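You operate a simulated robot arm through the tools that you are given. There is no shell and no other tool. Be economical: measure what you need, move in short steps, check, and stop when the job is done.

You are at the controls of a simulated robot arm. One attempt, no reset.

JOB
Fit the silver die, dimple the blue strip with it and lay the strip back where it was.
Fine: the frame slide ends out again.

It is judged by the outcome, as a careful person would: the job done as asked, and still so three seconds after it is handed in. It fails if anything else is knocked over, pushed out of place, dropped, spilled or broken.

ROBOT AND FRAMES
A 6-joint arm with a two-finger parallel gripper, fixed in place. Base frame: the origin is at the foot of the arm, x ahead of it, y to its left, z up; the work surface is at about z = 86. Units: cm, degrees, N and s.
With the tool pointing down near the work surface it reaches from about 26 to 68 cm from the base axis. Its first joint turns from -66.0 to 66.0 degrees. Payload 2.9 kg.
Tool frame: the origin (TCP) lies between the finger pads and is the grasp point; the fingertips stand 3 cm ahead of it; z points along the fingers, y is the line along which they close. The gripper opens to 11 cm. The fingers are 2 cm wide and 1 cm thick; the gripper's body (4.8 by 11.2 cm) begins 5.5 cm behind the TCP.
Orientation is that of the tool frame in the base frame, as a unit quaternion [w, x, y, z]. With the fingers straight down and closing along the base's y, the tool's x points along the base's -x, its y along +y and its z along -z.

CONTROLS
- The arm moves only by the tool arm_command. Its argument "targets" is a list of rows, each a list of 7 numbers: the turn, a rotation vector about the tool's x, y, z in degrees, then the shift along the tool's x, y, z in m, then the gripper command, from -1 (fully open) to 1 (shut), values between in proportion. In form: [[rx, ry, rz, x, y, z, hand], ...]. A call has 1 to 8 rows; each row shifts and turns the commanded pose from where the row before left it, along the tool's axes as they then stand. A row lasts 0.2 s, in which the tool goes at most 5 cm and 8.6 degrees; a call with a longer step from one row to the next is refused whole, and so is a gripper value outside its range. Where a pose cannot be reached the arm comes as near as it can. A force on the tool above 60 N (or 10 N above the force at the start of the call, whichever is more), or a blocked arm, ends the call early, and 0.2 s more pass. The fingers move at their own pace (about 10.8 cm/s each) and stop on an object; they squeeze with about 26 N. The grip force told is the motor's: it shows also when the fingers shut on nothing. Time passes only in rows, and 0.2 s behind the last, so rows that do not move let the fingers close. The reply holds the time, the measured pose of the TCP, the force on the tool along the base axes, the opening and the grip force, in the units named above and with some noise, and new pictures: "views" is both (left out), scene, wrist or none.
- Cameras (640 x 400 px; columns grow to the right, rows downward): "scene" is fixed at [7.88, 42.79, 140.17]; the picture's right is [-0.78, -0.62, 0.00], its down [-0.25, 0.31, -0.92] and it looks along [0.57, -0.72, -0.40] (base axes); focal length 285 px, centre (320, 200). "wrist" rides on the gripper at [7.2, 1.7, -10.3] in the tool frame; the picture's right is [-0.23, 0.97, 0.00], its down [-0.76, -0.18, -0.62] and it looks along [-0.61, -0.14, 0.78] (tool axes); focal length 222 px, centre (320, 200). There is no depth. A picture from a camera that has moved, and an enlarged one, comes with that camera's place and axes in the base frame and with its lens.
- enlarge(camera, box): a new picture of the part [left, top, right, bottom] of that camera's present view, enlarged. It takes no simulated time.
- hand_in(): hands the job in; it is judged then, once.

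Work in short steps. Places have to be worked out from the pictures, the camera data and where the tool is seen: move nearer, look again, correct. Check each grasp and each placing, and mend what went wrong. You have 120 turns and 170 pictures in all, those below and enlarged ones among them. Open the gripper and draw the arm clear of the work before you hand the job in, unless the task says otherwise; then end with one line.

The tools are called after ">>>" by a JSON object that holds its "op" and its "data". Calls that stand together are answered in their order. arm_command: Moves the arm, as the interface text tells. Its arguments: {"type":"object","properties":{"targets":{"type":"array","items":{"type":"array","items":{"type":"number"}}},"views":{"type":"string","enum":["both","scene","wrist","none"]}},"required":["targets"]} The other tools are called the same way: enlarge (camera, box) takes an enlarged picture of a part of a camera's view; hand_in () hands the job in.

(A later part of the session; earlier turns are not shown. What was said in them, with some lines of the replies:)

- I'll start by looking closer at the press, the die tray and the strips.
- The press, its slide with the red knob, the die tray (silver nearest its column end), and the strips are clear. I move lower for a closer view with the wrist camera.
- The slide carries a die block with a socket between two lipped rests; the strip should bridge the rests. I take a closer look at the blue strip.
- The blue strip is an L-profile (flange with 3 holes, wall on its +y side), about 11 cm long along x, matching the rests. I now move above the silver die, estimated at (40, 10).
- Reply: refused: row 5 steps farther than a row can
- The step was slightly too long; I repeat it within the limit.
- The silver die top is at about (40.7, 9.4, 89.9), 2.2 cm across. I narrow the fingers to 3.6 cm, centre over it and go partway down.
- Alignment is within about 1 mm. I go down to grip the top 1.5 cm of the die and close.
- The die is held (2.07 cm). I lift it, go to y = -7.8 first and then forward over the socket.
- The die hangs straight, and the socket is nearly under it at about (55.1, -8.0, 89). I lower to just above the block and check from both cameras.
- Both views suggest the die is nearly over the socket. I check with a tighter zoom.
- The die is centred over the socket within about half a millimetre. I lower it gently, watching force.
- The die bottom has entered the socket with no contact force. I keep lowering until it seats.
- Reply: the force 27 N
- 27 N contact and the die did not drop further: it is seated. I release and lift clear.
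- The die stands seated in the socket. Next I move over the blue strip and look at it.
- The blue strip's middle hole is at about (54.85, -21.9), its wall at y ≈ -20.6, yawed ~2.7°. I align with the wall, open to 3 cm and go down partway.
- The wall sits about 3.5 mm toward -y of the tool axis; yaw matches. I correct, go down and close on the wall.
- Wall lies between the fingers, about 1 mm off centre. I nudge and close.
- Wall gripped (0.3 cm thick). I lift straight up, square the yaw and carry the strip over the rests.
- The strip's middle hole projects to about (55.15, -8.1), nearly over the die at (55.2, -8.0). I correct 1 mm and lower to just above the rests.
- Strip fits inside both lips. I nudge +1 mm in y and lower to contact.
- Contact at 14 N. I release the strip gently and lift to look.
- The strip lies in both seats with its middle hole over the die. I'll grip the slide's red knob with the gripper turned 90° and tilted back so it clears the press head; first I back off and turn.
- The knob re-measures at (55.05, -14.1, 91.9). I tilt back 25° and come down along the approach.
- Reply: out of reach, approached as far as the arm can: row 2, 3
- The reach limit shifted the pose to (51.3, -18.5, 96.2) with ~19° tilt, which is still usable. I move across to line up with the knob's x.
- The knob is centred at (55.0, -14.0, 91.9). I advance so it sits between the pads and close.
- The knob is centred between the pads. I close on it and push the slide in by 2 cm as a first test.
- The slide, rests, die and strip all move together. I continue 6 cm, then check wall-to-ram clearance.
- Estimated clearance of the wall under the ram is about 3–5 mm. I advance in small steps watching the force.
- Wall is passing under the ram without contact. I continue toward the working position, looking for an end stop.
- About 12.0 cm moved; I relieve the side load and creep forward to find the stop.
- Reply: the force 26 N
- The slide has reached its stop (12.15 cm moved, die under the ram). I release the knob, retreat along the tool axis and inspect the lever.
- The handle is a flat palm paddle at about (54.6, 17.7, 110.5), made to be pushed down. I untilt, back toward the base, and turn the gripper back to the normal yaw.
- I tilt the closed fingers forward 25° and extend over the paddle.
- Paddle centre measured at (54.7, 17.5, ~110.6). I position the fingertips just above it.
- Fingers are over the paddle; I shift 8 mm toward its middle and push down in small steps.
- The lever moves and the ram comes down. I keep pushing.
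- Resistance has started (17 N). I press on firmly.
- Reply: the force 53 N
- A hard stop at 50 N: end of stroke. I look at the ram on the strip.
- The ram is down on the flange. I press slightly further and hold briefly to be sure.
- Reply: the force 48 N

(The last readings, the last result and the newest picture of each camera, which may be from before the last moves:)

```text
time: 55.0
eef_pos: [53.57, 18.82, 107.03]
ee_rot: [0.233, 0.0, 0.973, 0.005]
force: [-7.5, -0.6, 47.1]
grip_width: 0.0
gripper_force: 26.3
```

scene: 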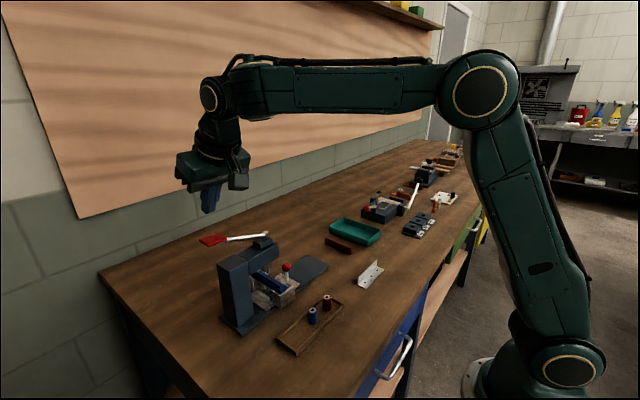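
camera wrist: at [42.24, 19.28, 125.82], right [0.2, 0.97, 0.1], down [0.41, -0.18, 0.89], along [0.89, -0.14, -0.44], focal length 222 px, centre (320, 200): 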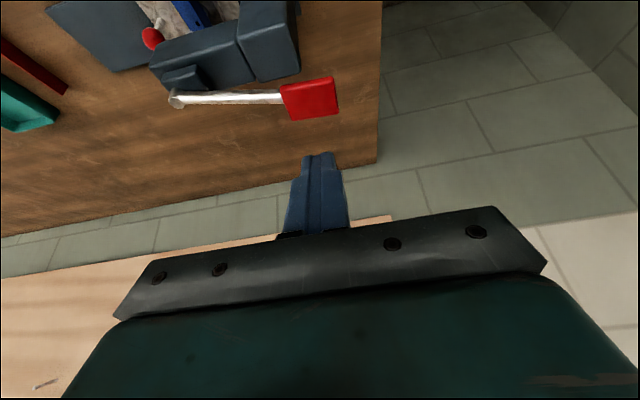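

Now I raise the fingers slowly and see whether the lever springs back.

>>> {"op": "arm_command", "data": {"targets": [[0, 0, 0, -0.0043, 0, -0.009, 1], [0, 0, 0, -0.0043, 0, -0.009, 1], [0, 0, 0, -0.0043, 0, -0.009, 1], [0, 0, 0, -0.0043, 0, -0.009, 1], [0, 0, 0, 0, 0, 0, 1]], "views": "none"}}

>>> {"op": "enlarge", "data": {"camera": "scene", "box": [180, 200, 300, 290]}}

```text
time: 56.2
eef_pos: [53.35, 18.58, 110.08]
ee_rot: [0.223, 0.001, 0.975, 0.0]
force: [-1.2, -1.3, 3.1]
grip_width: 0.01
gripper_force: 26.1
```

```text
4.44 times, centred on (240, 245) of scene
camera zoom: at [7.88, 42.78, 140.17], right [-0.78, -0.62, 0.0], down [-0.25, 0.31, -0.92], along [0.57, -0.72, -0.4], focal length 1266 px, centre (676, 0)
```

zoom: 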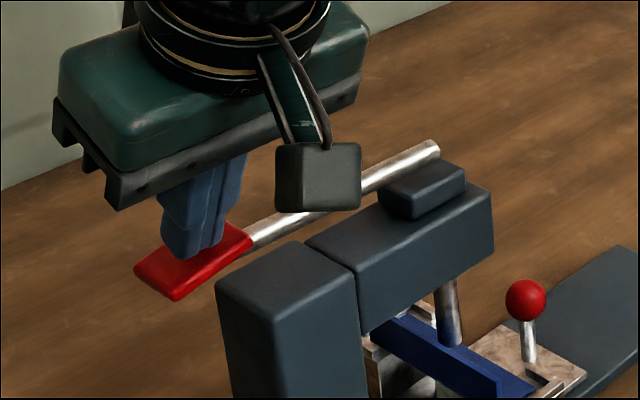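

The lever springs back with the fingers. I follow it up until it is free at the top.

>>> {"op": "arm_command", "data": {"targets": [[0, 0, 0, -0.0043, 0, -0.009, 1], [0, 0, 0, -0.0043, 0, -0.009, 1], [0, 0, 0, -0.0043, 0, -0.009, 1], [0, 0, 0, -0.0043, 0, -0.009, 1], [0, 0, 0, -0.0086, 0, -0.018, 1], [0, 0, 0, -0.0129, 0, -0.027, 1], [0, 0, 0, 0, 0, 0, 1]], "views": "both"}}

>>> {"op": "enlarge", "data": {"camera": "scene", "box": [180, 210, 300, 300]}}

```text
time: 57.8
eef_pos: [53.38, 18.76, 119.18]
ee_rot: [0.224, 0.0, 0.975, 0.001]
force: [0.5, 0.6, 0.3]
grip_width: 0.0
gripper_force: 26.3
camera wrist: at [42.29, 20.31, 125.44], right [0.2, 0.97, 0.1], down [0.41, -0.18, 0.89], along [0.89, -0.14, -0.44], focal length 222 px, centre (320, 200)
```

scene: 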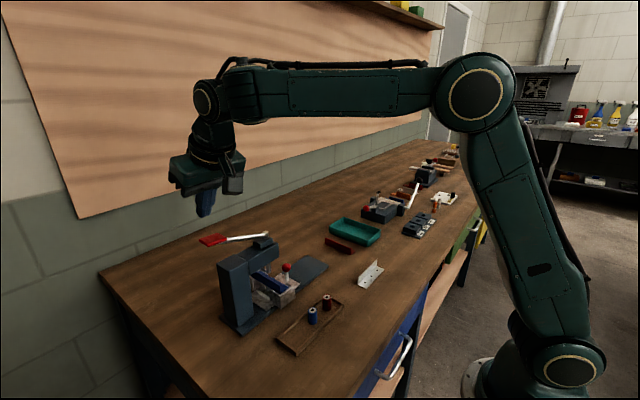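
wrist: 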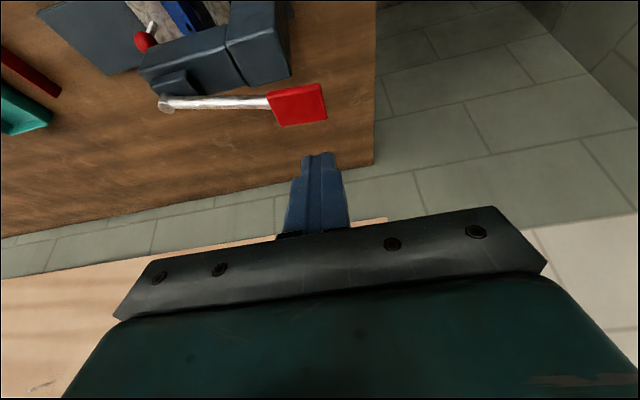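

```text
4.44 times, centred on (240, 255) of scene
camera zoom: at [7.88, 42.79, 140.17], right [-0.78, -0.62, 0.0], down [-0.25, 0.31, -0.92], along [0.57, -0.72, -0.4], focal length 1266 px, centre (676, -44)
```

zoom: 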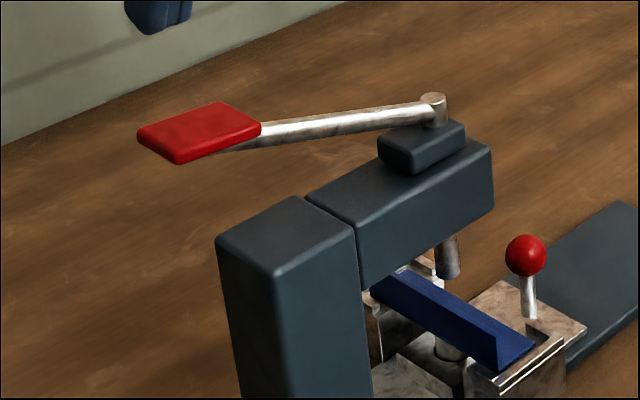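

The press is back at rest. I retrace the path: retract, untilt, move across, then turn for the knob.

>>> {"op": "arm_command", "data": {"targets": [[0, 0, 0, 0.033, 0, -0.0158, 1], [0, 0, 0, 0.033, 0, -0.0158, 1], [0, 8.5, 0, 0.033, 0, -0.0158, 1], [0, 8.5, 0, 0, 0, 0, 1], [0, 8.5, 0, 0, 0, 0, 1], [0, 0, 0, 0, -0.0447, 0.01, 1], [0, 0, 0, 0, -0.0447, 0.01, 1], [0, 0, 0, 0, -0.0447, 0.01, 1]], "views": "none"}}

>>> {"op": "arm_command", "data": {"targets": [[0, 0, 0, 0, -0.0447, 0.01, 1], [0, 0, 0, 0, -0.0447, 0.01, 1], [0, 0, 0, 0, -0.0447, 0.01, 1], [0, 0, 0, 0, -0.0447, 0.01, 1], [0, 0, -8.2, 0, 0, 0, 0.27], [0, 0, -8.2, 0, 0, 0, 0.27], [0, 0, -8.2, 0, 0, 0, 0.27], [0, 0, -8.2, 0, 0, 0, 0.27]], "views": "none"}}

>>> {"op": "arm_command", "data": {"targets": [[0, 0, -8.2, 0, 0, 0, 0.27], [0, 0, -8.2, 0, 0, 0, 0.27], [0, 0, -8.2, 0, 0, 0, 0.27], [0, 0, -8.2, 0, 0, 0, 0.27], [0, 0, -8.2, 0, 0, 0, 0.27], [0, 0, -8.2, 0, 0, 0, 0.27], [0, 0, -8.0, 0, 0, 0, 0.27], [0, 0, 0, 0, 0, 0, 0.27]], "views": "none"}}

```text
time: 59.6
eef_pos: [42.57, 5.15, 116.01]
ee_rot: [0.002, -0.001, 1.0, 0.001]
force: [0.0, 0.0, -0.5]
grip_width: 0.0
gripper_force: 25.9
```

```text
time: 61.4
eef_pos: [42.37, -12.6, 112.07]
ee_rot: [0.003, -0.284, 0.959, -0.001]
force: [0.1, 0.4, -0.4]
grip_width: 4.01
gripper_force: 0.0
```

```text
time: 63.2
eef_pos: [42.47, -12.74, 112.11]
ee_rot: [-0.003, 0.708, -0.706, 0.002]
force: [0.8, 0.5, -0.2]
grip_width: 4.03
gripper_force: 0.0
```

>>> {"op": "arm_command", "data": {"targets": [[0, 0, 0, 0, 0, 0.042, 0.27], [0, 0, 0, 0, 0, 0.042, 0.27], [0, 0, 0, 0, 0, 0.043, 0.27], [0, -8.5, 0, 0, 0, 0, 0.27], [0, -8.5, 0, 0, 0, 0, 0.27], [0, -2.4, 0, 0, 0, 0, 0.27], [0, 0, 0, 0, -0.042, 0, 0.27], [0, 0, 0, 0, -0.042, 0, 0.27]], "views": "none"}}

>>> {"op": "arm_command", "data": {"targets": [[0, 0, 0, 0, -0.042, 0, 0.27], [0, 0, 0, 0, 0, 0, 0.27]], "views": "wrist"}}

>>> {"op": "enlarge", "data": {"camera": "wrist", "box": [220, 110, 420, 250]}}

```text
time: 65.0
eef_pos: [50.91, -12.67, 99.41]
ee_rot: [-0.121, 0.698, -0.696, -0.118]
force: [0.6, 0.0, -0.3]
grip_width: 4.02
gripper_force: 0.1
```

```text
time: 65.6
eef_pos: [55.27, -12.76, 99.38]
ee_rot: [0.121, -0.697, 0.697, 0.117]
force: [0.3, 0.2, -0.8]
grip_width: 4.02
gripper_force: 0.0
camera wrist: at [53.46, -22.97, 106.87], right [-0.97, 0.21, 0.07], down [0.17, 0.51, 0.84], along [0.14, 0.83, -0.53], focal length 222 px, centre (320, 200)
```

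wrist: 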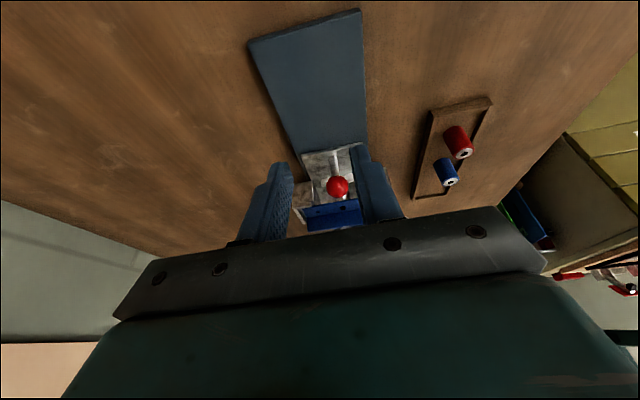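

```text
2.86 times, centred on (320, 180) of wrist
camera zoom: at [53.46, -22.97, 106.87], right [-0.97, 0.21, 0.07], down [0.17, 0.51, 0.84], along [0.14, 0.83, -0.53], focal length 635 px, centre (320, 257)
```

zoom: 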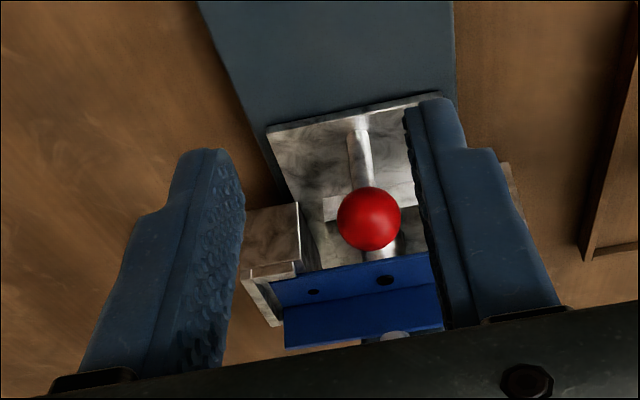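

>>> {"op": "arm_command", "data": {"targets": [[0, 0, 0, -0.03, 0.0022, 0.02, 0.27], [0, 0, 0, -0.03, 0, 0.02, 0.27], [0, 0, 0, -0.0162, 0, 0.02, 0.27], [0, 0, 0, 0, 0, 0, 0.27]], "views": "wrist"}}

>>> {"op": "enlarge", "data": {"camera": "wrist", "box": [240, 100, 400, 212]}}

```text
time: 66.6
eef_pos: [54.96, -3.51, 96.15]
ee_rot: [-0.122, 0.698, -0.696, -0.117]
force: [0.4, 0.4, -0.5]
grip_width: 4.04
gripper_force: 0.1
camera wrist: at [53.19, -13.82, 103.71], right [-0.97, 0.21, 0.07], down [0.17, 0.51, 0.84], along [0.14, 0.83, -0.53], focal length 222 px, centre (320, 200)
```

wrist: 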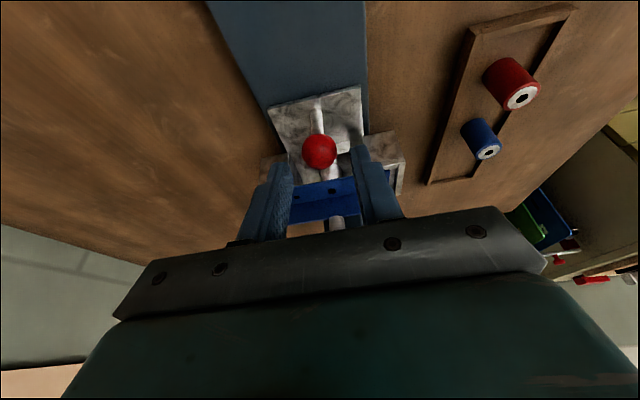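

```text
3.57 times, centred on (320, 156) of wrist
camera zoom: at [53.19, -13.82, 103.71], right [-0.97, 0.21, 0.07], down [0.17, 0.51, 0.84], along [0.14, 0.83, -0.53], focal length 793 px, centre (320, 357)
```

zoom: 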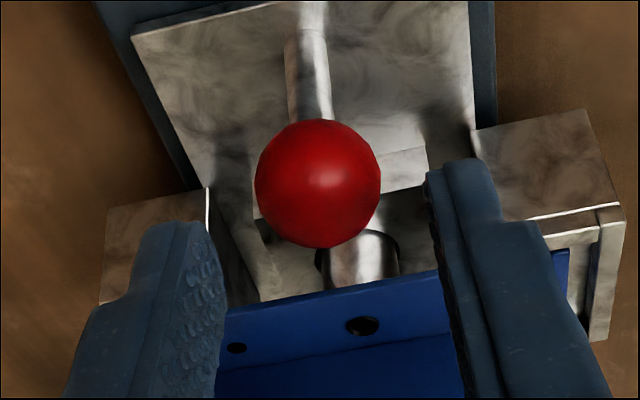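

Aligned with the knob. I advance, close and begin drawing the slide out.

>>> {"op": "arm_command", "data": {"targets": [[0, 0, 0, 0, 0, 0.018, 0.27], [0, 0, 0, 0, 0, 0.0165, 0.27], [0, 0, 0, 0, 0, 0, 0.6], [0, 0, 0, 0, 0, 0, 1], [0, 0, 0, 0, 0, 0, 1], [0, 0, 0, 0.0094, 0, -0.0033, 1], [0, 0, 0, 0.0094, 0, -0.0033, 1], [0, 0, 0, 0, 0, 0, 1]], "views": "none"}}

>>> {"op": "enlarge", "data": {"camera": "scene", "box": [240, 225, 320, 290]}}

```text
time: 68.4
eef_pos: [55.08, -4.34, 92.94]
ee_rot: [-0.122, 0.697, -0.696, -0.117]
force: [1.6, 1.4, -3.8]
grip_width: 2.53
gripper_force: 45.0
```

```text
6.15 times, centred on (280, 258) of scene
camera zoom: at [7.9, 42.79, 140.16], right [-0.78, -0.62, 0.0], down [-0.25, 0.31, -0.92], along [0.57, -0.72, -0.4], focal length 1754 px, centre (566, -154)
```

zoom: 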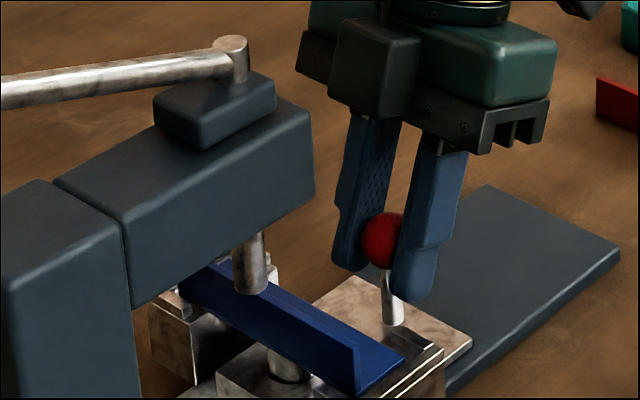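

The slide comes out with no snag. I pull the remaining 10.1 cm.

>>> {"op": "arm_command", "data": {"targets": [[0, 0, 0, 0.0123, 0, -0.0043, 1], [0, 0, 0, 0.0123, 0, -0.0043, 1], [0, 0, 0, 0.0123, 0, -0.0043, 1], [0, 0, 0, 0.0123, 0, -0.0043, 1], [0, 0, 0, 0.0123, 0, -0.0043, 1], [0, 0, 0, 0.0123, 0, -0.0043, 1], [0, 0, 0, 0.0123, 0, -0.0043, 1], [0, 0, 0, 0.006, 0, -0.0021, 1]], "views": "none"}}

>>> {"op": "enlarge", "data": {"camera": "scene", "box": [260, 215, 340, 285]}}

```text
time: 70.2
eef_pos: [54.94, -14.01, 93.01]
ee_rot: [0.122, -0.697, 0.697, 0.117]
force: [7.0, 1.3, -10.5]
grip_width: 2.52
gripper_force: 44.6
```

```text
5.71 times, centred on (300, 250) of scene
camera zoom: at [7.92, 42.79, 140.16], right [-0.78, -0.62, 0.0], down [-0.25, 0.31, -0.92], along [0.57, -0.72, -0.4], focal length 1628 px, centre (434, -86)
```

zoom: 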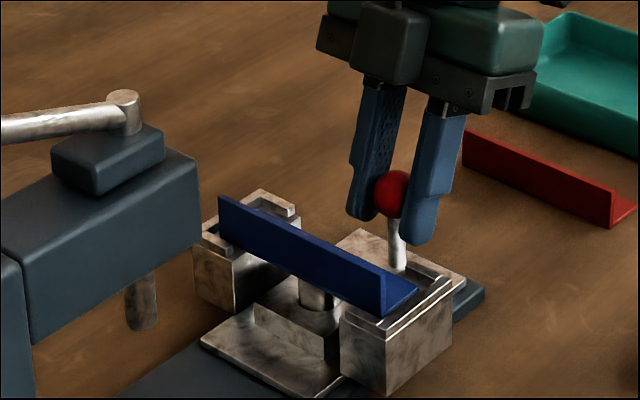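

>>> {"op": "arm_command", "data": {"targets": [[0, 0, 0, 0.0025, 0, -0.0009, 1], [0, 0, 0, 0.0015, 0, -0.0005, 1], [0, 0, 0, 0, 0, 0, 1]], "views": "none"}}

>>> {"op": "enlarge", "data": {"camera": "scene", "box": [270, 215, 350, 285]}}

```text
time: 71.0
eef_pos: [55.06, -14.38, 93.04]
ee_rot: [-0.122, 0.698, -0.696, -0.118]
force: [6.6, 9.1, -11.1]
grip_width: 2.53
gripper_force: 45.0
```

```text
5.71 times, centred on (310, 250) of scene
camera zoom: at [7.92, 42.81, 140.16], right [-0.78, -0.62, 0.0], down [-0.25, 0.31, -0.92], along [0.57, -0.72, -0.4], focal length 1628 px, centre (377, -86)
```

zoom: 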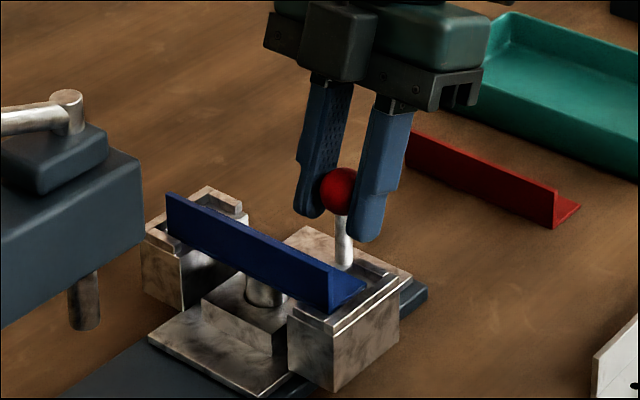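

The slide is fully out, matching its starting picture, and touches its stop. I release and retreat, then turn back to the normal yaw.

>>> {"op": "arm_command", "data": {"targets": [[0, 0, 0, -0.001, 0, 0, 0.6], [0, 0, 0, 0, 0, 0, 0.27], [0, 0, 0, 0, 0, 0, 0.27], [0, 0, 0, 0, 0, -0.03, 0.27], [0, 0, 0, 0, 0, -0.04, 0.27], [0, 8.5, 0, 0, 0, -0.02, 0.27], [0, 8.5, 0, 0, 0.03, -0.02, 0.27], [0, 2.4, 0, 0, 0.03, -0.02, 0.27]], "views": "none"}}

>>> {"op": "arm_command", "data": {"targets": [[0, 0, 8.2, 0, 0.02, 0, 0.27], [0, 0, 8.2, 0, 0, 0, 0.27], [0, 0, 8.2, 0, 0, 0, 0.27], [0, 0, 8.2, 0, 0, 0, 0.27], [0, 0, 8.2, 0, 0, 0, 0.27], [0, 0, 8.2, 0, 0, 0, 0.27], [0, 0, 8.2, 0, 0, 0, 0.27], [0, 0, 8.2, 0, 0, 0, 0.27]], "views": "none"}}

>>> {"op": "arm_command", "data": {"targets": [[0, 0, 8.2, 0, 0, 0, 0.4], [0, 0, 8.2, 0, 0, 0, 0.6], [0, 0, 8.0, 0, 0, 0, 0.6], [0, 0, 0, 0, 0, 0, 0.6]], "views": "wrist"}}

```text
time: 72.8
eef_pos: [48.87, -17.95, 105.4]
ee_rot: [-0.001, 0.708, -0.707, 0.002]
force: [-0.6, 0.7, 0.0]
grip_width: 4.0
gripper_force: 0.2
```

```text
time: 74.6
eef_pos: [46.83, -17.82, 105.37]
ee_rot: [0.004, -0.21, 0.978, 0.0]
force: [-0.3, 0.0, 0.0]
grip_width: 4.02
gripper_force: 0.0
```

```text
time: 75.6
eef_pos: [46.89, -17.78, 105.49]
ee_rot: [0.003, 0.001, 1.0, 0.001]
force: [-0.7, -0.5, -0.6]
grip_width: 2.19
gripper_force: 0.1
camera wrist: at [39.52, -16.2, 115.84], right [0.23, 0.97, 0.0], down [0.76, -0.18, 0.63], along [0.61, -0.14, -0.78], focal length 222 px, centre (320, 200)
```

wrist: 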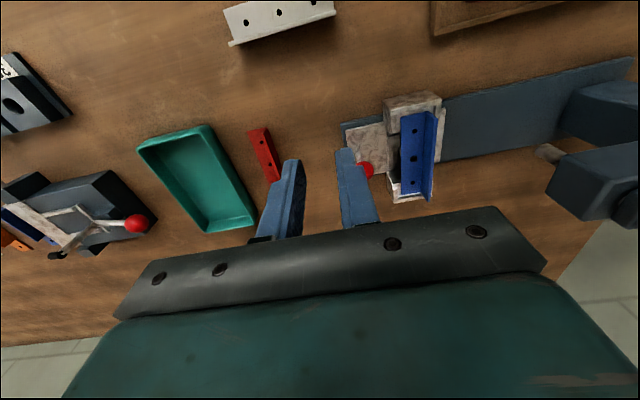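

Now I go back over the strip at its release position and look for the dimple.

>>> {"op": "arm_command", "data": {"targets": [[0, 0, 0, -0.0279, 0.0373, 0, 0.6], [0, 0, 0, -0.0279, 0.0373, 0, 0.6], [0, 0, 0, -0.0279, 0.0373, 0.009, 0.6], [0, 0, 0, 0, 0, 0, 0.6]], "views": "none"}}

>>> {"op": "enlarge", "data": {"camera": "wrist", "box": [220, 20, 420, 180]}}

>>> {"op": "enlarge", "data": {"camera": "wrist", "box": [285, 75, 335, 125]}}

```text
time: 76.6
eef_pos: [55.18, -6.76, 104.39]
ee_rot: [0.004, 0.0, 1.0, 0.001]
force: [-0.6, -0.1, -0.4]
grip_width: 2.19
gripper_force: 0.0
```

```text
2.50 times, centred on (320, 100) of wrist
camera zoom: at [47.75, -4.97, 114.89], right [0.23, 0.97, 0.0], down [0.76, -0.18, 0.63], along [0.61, -0.14, -0.78], focal length 555 px, centre (320, 450)
```

zoom: 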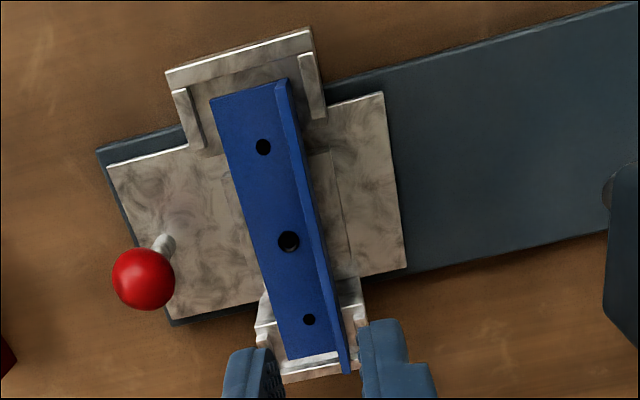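

```text
8.00 times, centred on (310, 100) of wrist
camera zoom: at [47.75, -4.97, 114.89], right [0.23, 0.97, 0.0], down [0.76, -0.18, 0.63], along [0.61, -0.14, -0.78], focal length 1777 px, centre (400, 1000)
```

zoom: 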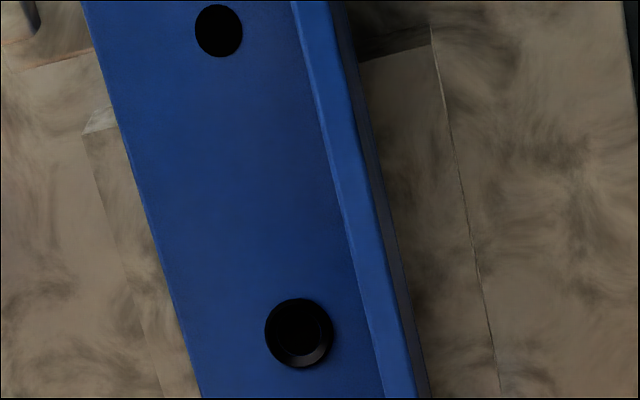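

The middle hole is now clearly dimpled (wider, countersunk). I lower onto the wall at the pose where I released it and re-grip.

>>> {"op": "arm_command", "data": {"targets": [[0, 0, 0, -0.0005, 0.0012, 0.035, 0.55], [0, 0, 0, 0, 0, 0.035, 0.55], [0, 0, 0, 0, 0, 0, 0.55]], "views": "none"}}

>>> {"op": "enlarge", "data": {"camera": "wrist", "box": [240, 80, 400, 200]}}

```text
time: 77.4
eef_pos: [55.28, -6.47, 97.37]
ee_rot: [0.003, 0.0, 1.0, 0.0]
force: [-0.6, 0.3, 0.3]
grip_width: 2.48
gripper_force: 0.0
```

```text
3.33 times, centred on (320, 140) of wrist
camera zoom: at [47.92, -4.81, 107.85], right [0.23, 0.97, 0.0], down [0.76, -0.18, 0.63], along [0.61, -0.14, -0.78], focal length 740 px, centre (320, 400)
```

zoom: 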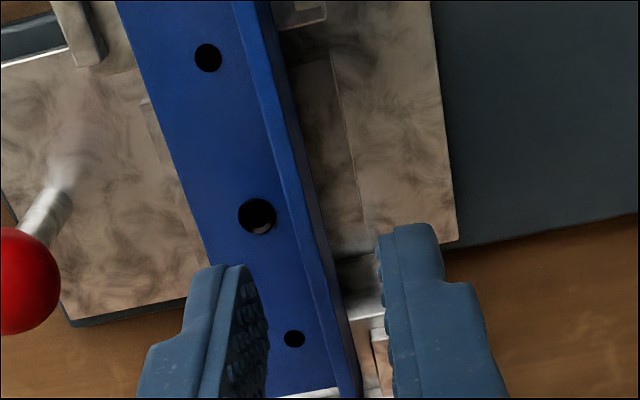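

>>> {"op": "arm_command", "data": {"targets": [[0, 0, 0, 0, -0.002, 0.012, 0.55], [0, 0, 0, 0, 0, 0.012, 0.55], [0, 0, 0, 0, 0, 0, 0.55]], "views": "none"}}

>>> {"op": "enlarge", "data": {"camera": "wrist", "box": [240, 80, 400, 200]}}

```text
time: 78.2
eef_pos: [55.33, -6.67, 95.09]
ee_rot: [0.004, -0.001, 1.0, 0.001]
force: [-0.3, -0.1, -0.2]
grip_width: 2.5
gripper_force: 0.1
```

```text
3.33 times, centred on (320, 140) of wrist
camera zoom: at [47.96, -5.05, 105.5], right [0.23, 0.97, 0.0], down [0.76, -0.18, 0.63], along [0.61, -0.14, -0.78], focal length 740 px, centre (320, 400)
```

zoom: 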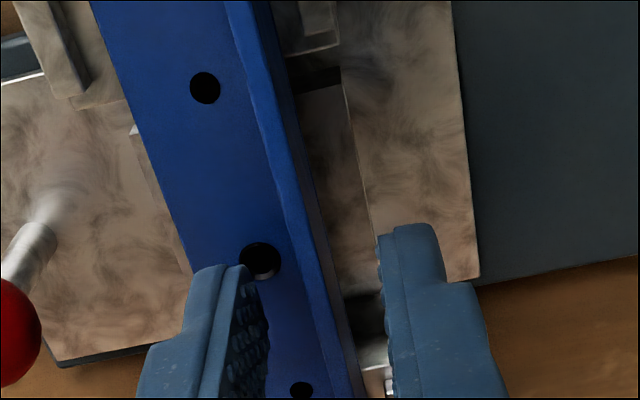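

>>> {"op": "arm_command", "data": {"targets": [[0, 0, 0, 0, 0, 0, 0.8], [0, 0, 0, 0, 0, 0, 1], [0, 0, 0, 0, 0, 0, 1], [0, 0, 0, 0, 0, -0.01, 1], [0, 0, 0, 0, 0, -0.02, 1], [0, 0, 0, 0, 0, -0.025, 1], [0, 0, 0, 0, 0, 0, 1]], "views": "none"}}

>>> {"op": "enlarge", "data": {"camera": "scene", "box": [270, 205, 350, 285]}}

>>> {"op": "enlarge", "data": {"camera": "wrist", "box": [220, 20, 420, 200]}}

```text
time: 79.8
eef_pos: [55.35, -6.82, 100.66]
ee_rot: [0.003, 0.0, 1.0, 0.001]
force: [0.2, 0.0, -1.6]
grip_width: 0.29
gripper_force: 25.9
```

```text
5.00 times, centred on (310, 245) of scene
camera zoom: at [7.89, 42.79, 140.17], right [-0.78, -0.62, 0.0], down [-0.25, 0.31, -0.92], along [0.57, -0.72, -0.4], focal length 1425 px, centre (370, -25)
```

zoom: 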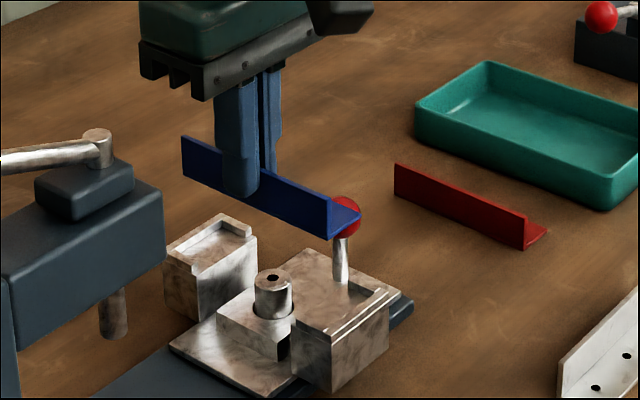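

```text
2.22 times, centred on (320, 110) of wrist
camera zoom: at [47.96, -5.1, 111.07], right [0.23, 0.97, 0.0], down [0.76, -0.18, 0.63], along [0.61, -0.14, -0.78], focal length 494 px, centre (320, 400)
```

zoom: 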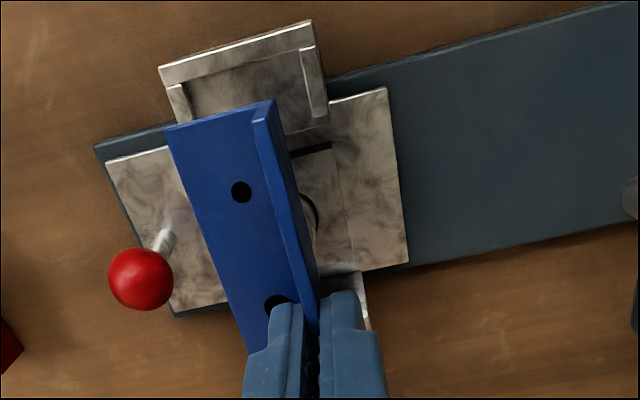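

Strip lifted with the die left seated. I carry it back to its original place with the original 2.7° yaw.

>>> {"op": "arm_command", "data": {"targets": [[0, 0, 0, 0.001, -0.0467, -0.005, 1], [0, 0, 0, 0.001, -0.0467, 0, 1], [0, 0, 0, 0.0015, -0.0464, 0, 1], [0, 0, -2.7, 0, 0, 0, 1], [0, 0, 0, 0, 0, 0.04, 1], [0, 0, 0, 0, 0, 0.04, 1], [0, 0, 0, 0, 0, 0, 1]], "views": "wrist"}}

>>> {"op": "enlarge", "data": {"camera": "wrist", "box": [220, 60, 420, 200]}}

>>> {"op": "enlarge", "data": {"camera": "scene", "box": [305, 225, 365, 265]}}

```text
time: 81.4
eef_pos: [55.14, -20.87, 93.12]
ee_rot: [0.004, -0.024, 1.0, 0.001]
force: [-0.5, -0.4, -0.8]
grip_width: 0.3
gripper_force: 26.3
camera wrist: at [47.64, -19.52, 103.51], right [0.18, 0.98, 0.0], down [0.76, -0.14, 0.63], along [0.62, -0.11, -0.78], focal length 222 px, centre (320, 200)
```

wrist: 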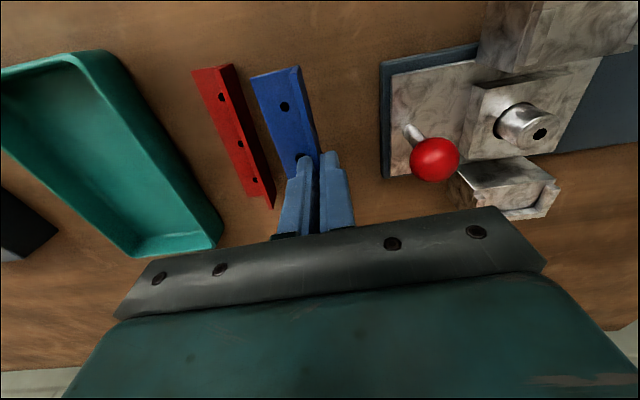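

```text
2.86 times, centred on (320, 130) of wrist
camera zoom: at [47.64, -19.52, 103.51], right [0.18, 0.98, 0.0], down [0.76, -0.14, 0.63], along [0.62, -0.11, -0.78], focal length 635 px, centre (320, 400)
```

zoom: 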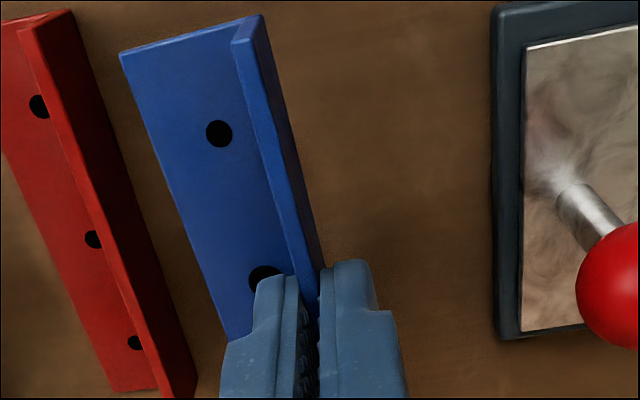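

```text
10.00 times, centred on (335, 245) of scene
camera zoom: at [7.89, 42.79, 140.17], right [-0.78, -0.62, 0.0], down [-0.25, 0.31, -0.92], along [0.57, -0.72, -0.4], focal length 2850 px, centre (170, -250)
```

zoom: 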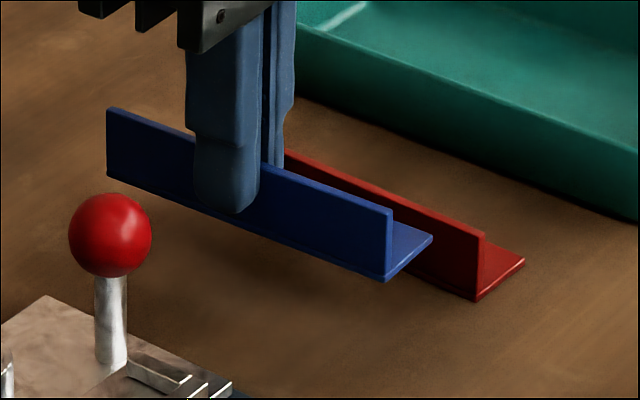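

Almost exactly as at pick-up; I nudge 1 mm in x and lower nearly to the surface to compare with the original picture.

>>> {"op": "arm_command", "data": {"targets": [[0, 0, 0, 0.001, 0, 0.015, 1], [0, 0, 0, 0, 0, 0.011, 1], [0, 0, 0, 0, 0, 0, 1]], "views": "none"}}

>>> {"op": "enlarge", "data": {"camera": "scene", "box": [305, 225, 365, 265]}}

```text
time: 82.2
eef_pos: [54.84, -20.74, 90.51]
ee_rot: [0.003, -0.023, 1.0, 0.0]
force: [0.0, -0.1, -0.2]
grip_width: 0.3
gripper_force: 26.2
```

```text
10.00 times, centred on (335, 245) of scene
camera zoom: at [7.89, 42.79, 140.17], right [-0.78, -0.62, 0.0], down [-0.25, 0.31, -0.92], along [0.57, -0.72, -0.4], focal length 2850 px, centre (170, -250)
```

zoom: 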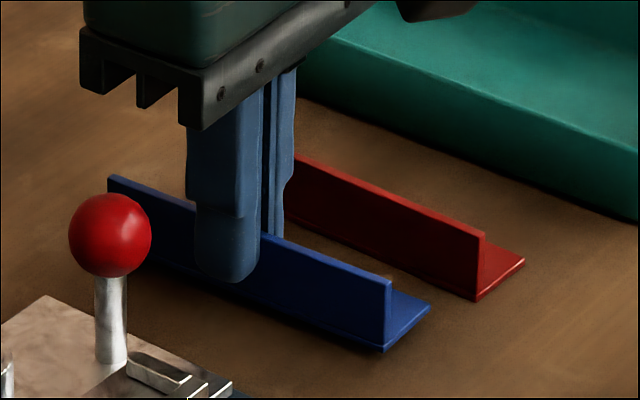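

Matches within about 1 mm. I lower to contact and release.

>>> {"op": "arm_command", "data": {"targets": [[0, 0, 0, 0, 0, 0.0025, 1], [0, 0, 0, 0, 0, 0.0015, 1], [0, 0, 0, 0, 0, 0.001, 1], [0, 0, 0, 0, 0, 0, 1]], "views": "none"}}

>>> {"op": "enlarge", "data": {"camera": "scene", "box": [305, 225, 365, 265]}}

```text
time: 83.2
eef_pos: [55.01, -20.67, 89.98]
ee_rot: [0.004, -0.023, 1.0, 0.001]
force: [0.0, 1.0, 2.2]
grip_width: 0.27
gripper_force: 26.0
```

```text
10.00 times, centred on (335, 245) of scene
camera zoom: at [7.88, 42.79, 140.16], right [-0.78, -0.62, 0.0], down [-0.25, 0.31, -0.92], along [0.57, -0.72, -0.4], focal length 2850 px, centre (170, -250)
```

zoom: 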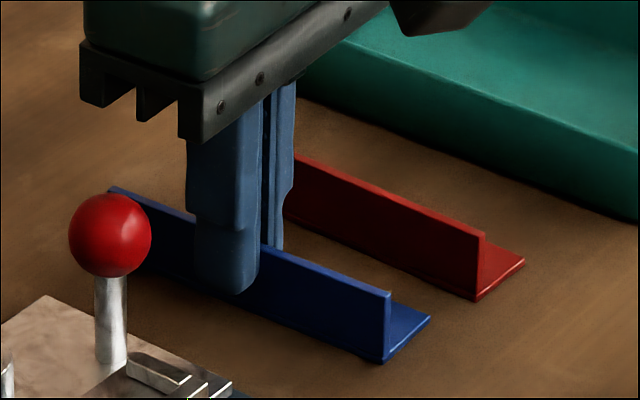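

Contact felt and the strip matches its original picture. I open and lift straight up.

>>> {"op": "arm_command", "data": {"targets": [[0, 0, 0, 0, 0, 0, 0.85], [0, 0, 0, 0, 0, 0, 0.55], [0, 0, 0, 0, 0, 0, 0.55], [0, 0, 0, 0, 0, -0.02, 0.55], [0, 0, 0, 0, 0, -0.04, 0.55], [0, 0, 0, 0, 0, -0.04, 0.55], [0, 0, 2.7, 0.03, 0, -0.03, 0], [0, 0, 0, 0.03, 0, -0.03, -1]], "views": "both"}}

>>> {"op": "enlarge", "data": {"camera": "scene", "box": [305, 225, 365, 265]}}

>>> {"op": "enlarge", "data": {"camera": "scene", "box": [190, 220, 350, 360]}}

>>> {"op": "enlarge", "data": {"camera": "wrist", "box": [220, 110, 420, 250]}}

```text
time: 85.0
eef_pos: [48.9, -20.82, 106.01]
ee_rot: [0.004, 0.0, 1.0, 0.001]
force: [-0.6, 0.8, -0.2]
grip_width: 11.0
gripper_force: 0.1
camera wrist: at [41.48, -19.16, 116.44], right [0.23, 0.97, 0.0], down [0.76, -0.18, 0.63], along [0.61, -0.14, -0.78], focal length 222 px, centre (320, 200)
```

scene: 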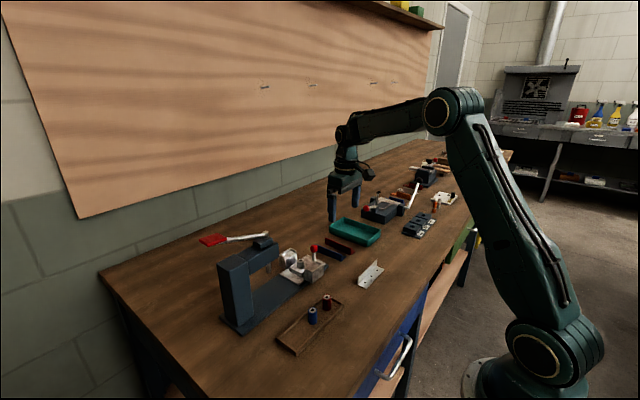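
wrist: 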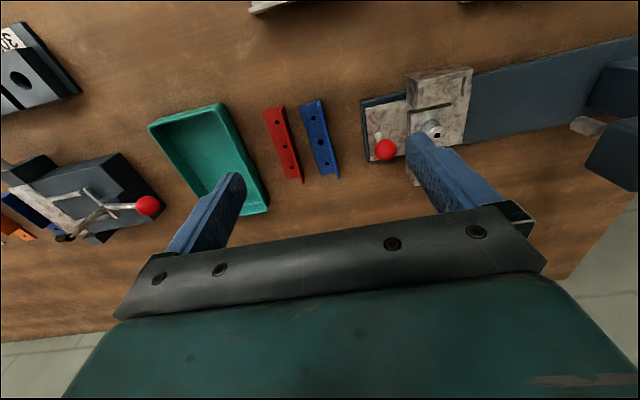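

```text
10.00 times, centred on (335, 245) of scene
camera zoom: at [7.88, 42.79, 140.17], right [-0.78, -0.62, 0.0], down [-0.25, 0.31, -0.92], along [0.57, -0.72, -0.4], focal length 2850 px, centre (170, -250)
```

zoom: 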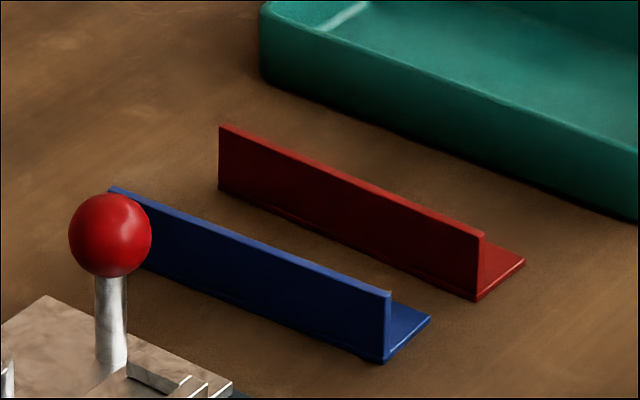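

```text
2.86 times, centred on (270, 290) of scene
camera zoom: at [7.88, 42.79, 140.17], right [-0.78, -0.62, 0.0], down [-0.25, 0.31, -0.92], along [0.57, -0.72, -0.4], focal length 814 px, centre (463, -57)
```

zoom: 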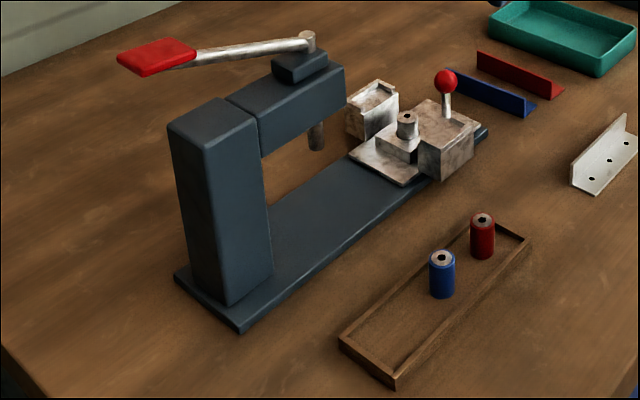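

```text
2.86 times, centred on (320, 180) of wrist
camera zoom: at [41.48, -19.16, 116.44], right [0.23, 0.97, 0.0], down [0.76, -0.18, 0.63], along [0.61, -0.14, -0.78], focal length 635 px, centre (320, 257)
```

zoom: 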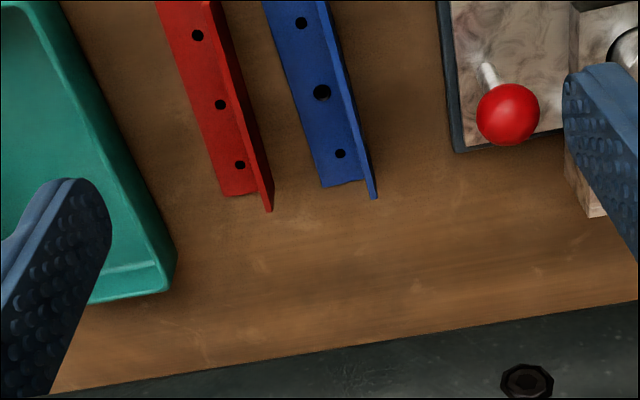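

All is in place: die fitted, the strip's middle hole dimpled, strip back, slide out, lever up. I draw the arm clear.

>>> {"op": "arm_command", "data": {"targets": [[0, 0, 0, 0.025, 0.03, -0.03, -1], [0, 0, 0, 0.025, 0.03, -0.03, -1], [0, 0, 0, 0.025, 0.03, -0.03, -1], [0, 0, 0, 0.025, 0.03, -0.03, -1], [0, 0, 0, 0.025, 0.03, -0.03, -1], [0, 0, 0, 0.025, 0.03, -0.03, -1], [0, 0, 0, 0, 0, 0, -1]], "views": "scene"}}

```text
time: 86.6
eef_pos: [33.8, -2.97, 124.05]
ee_rot: [0.003, 0.001, 1.0, 0.001]
force: [-0.7, -0.3, -0.3]
grip_width: 10.99
gripper_force: 0.0
```

scene: 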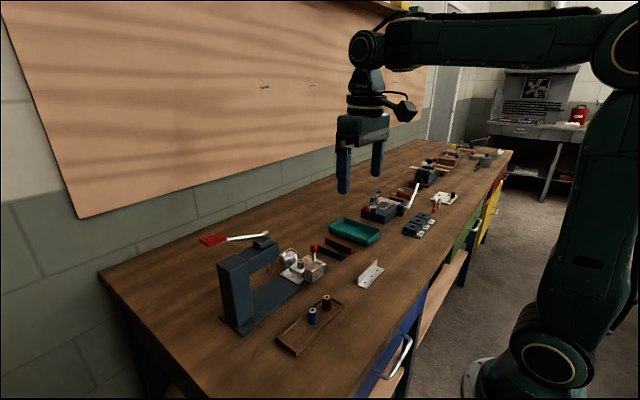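

The arm is clear and the gripper open; handing in.

>>> {"op": "hand_in", "data": {}}

```text
The job is handed in.
```

The silver die is fitted in the slide, the blue strip is dimpled at its middle hole and laid back where it was to within about 1 mm, and the slide is out again.
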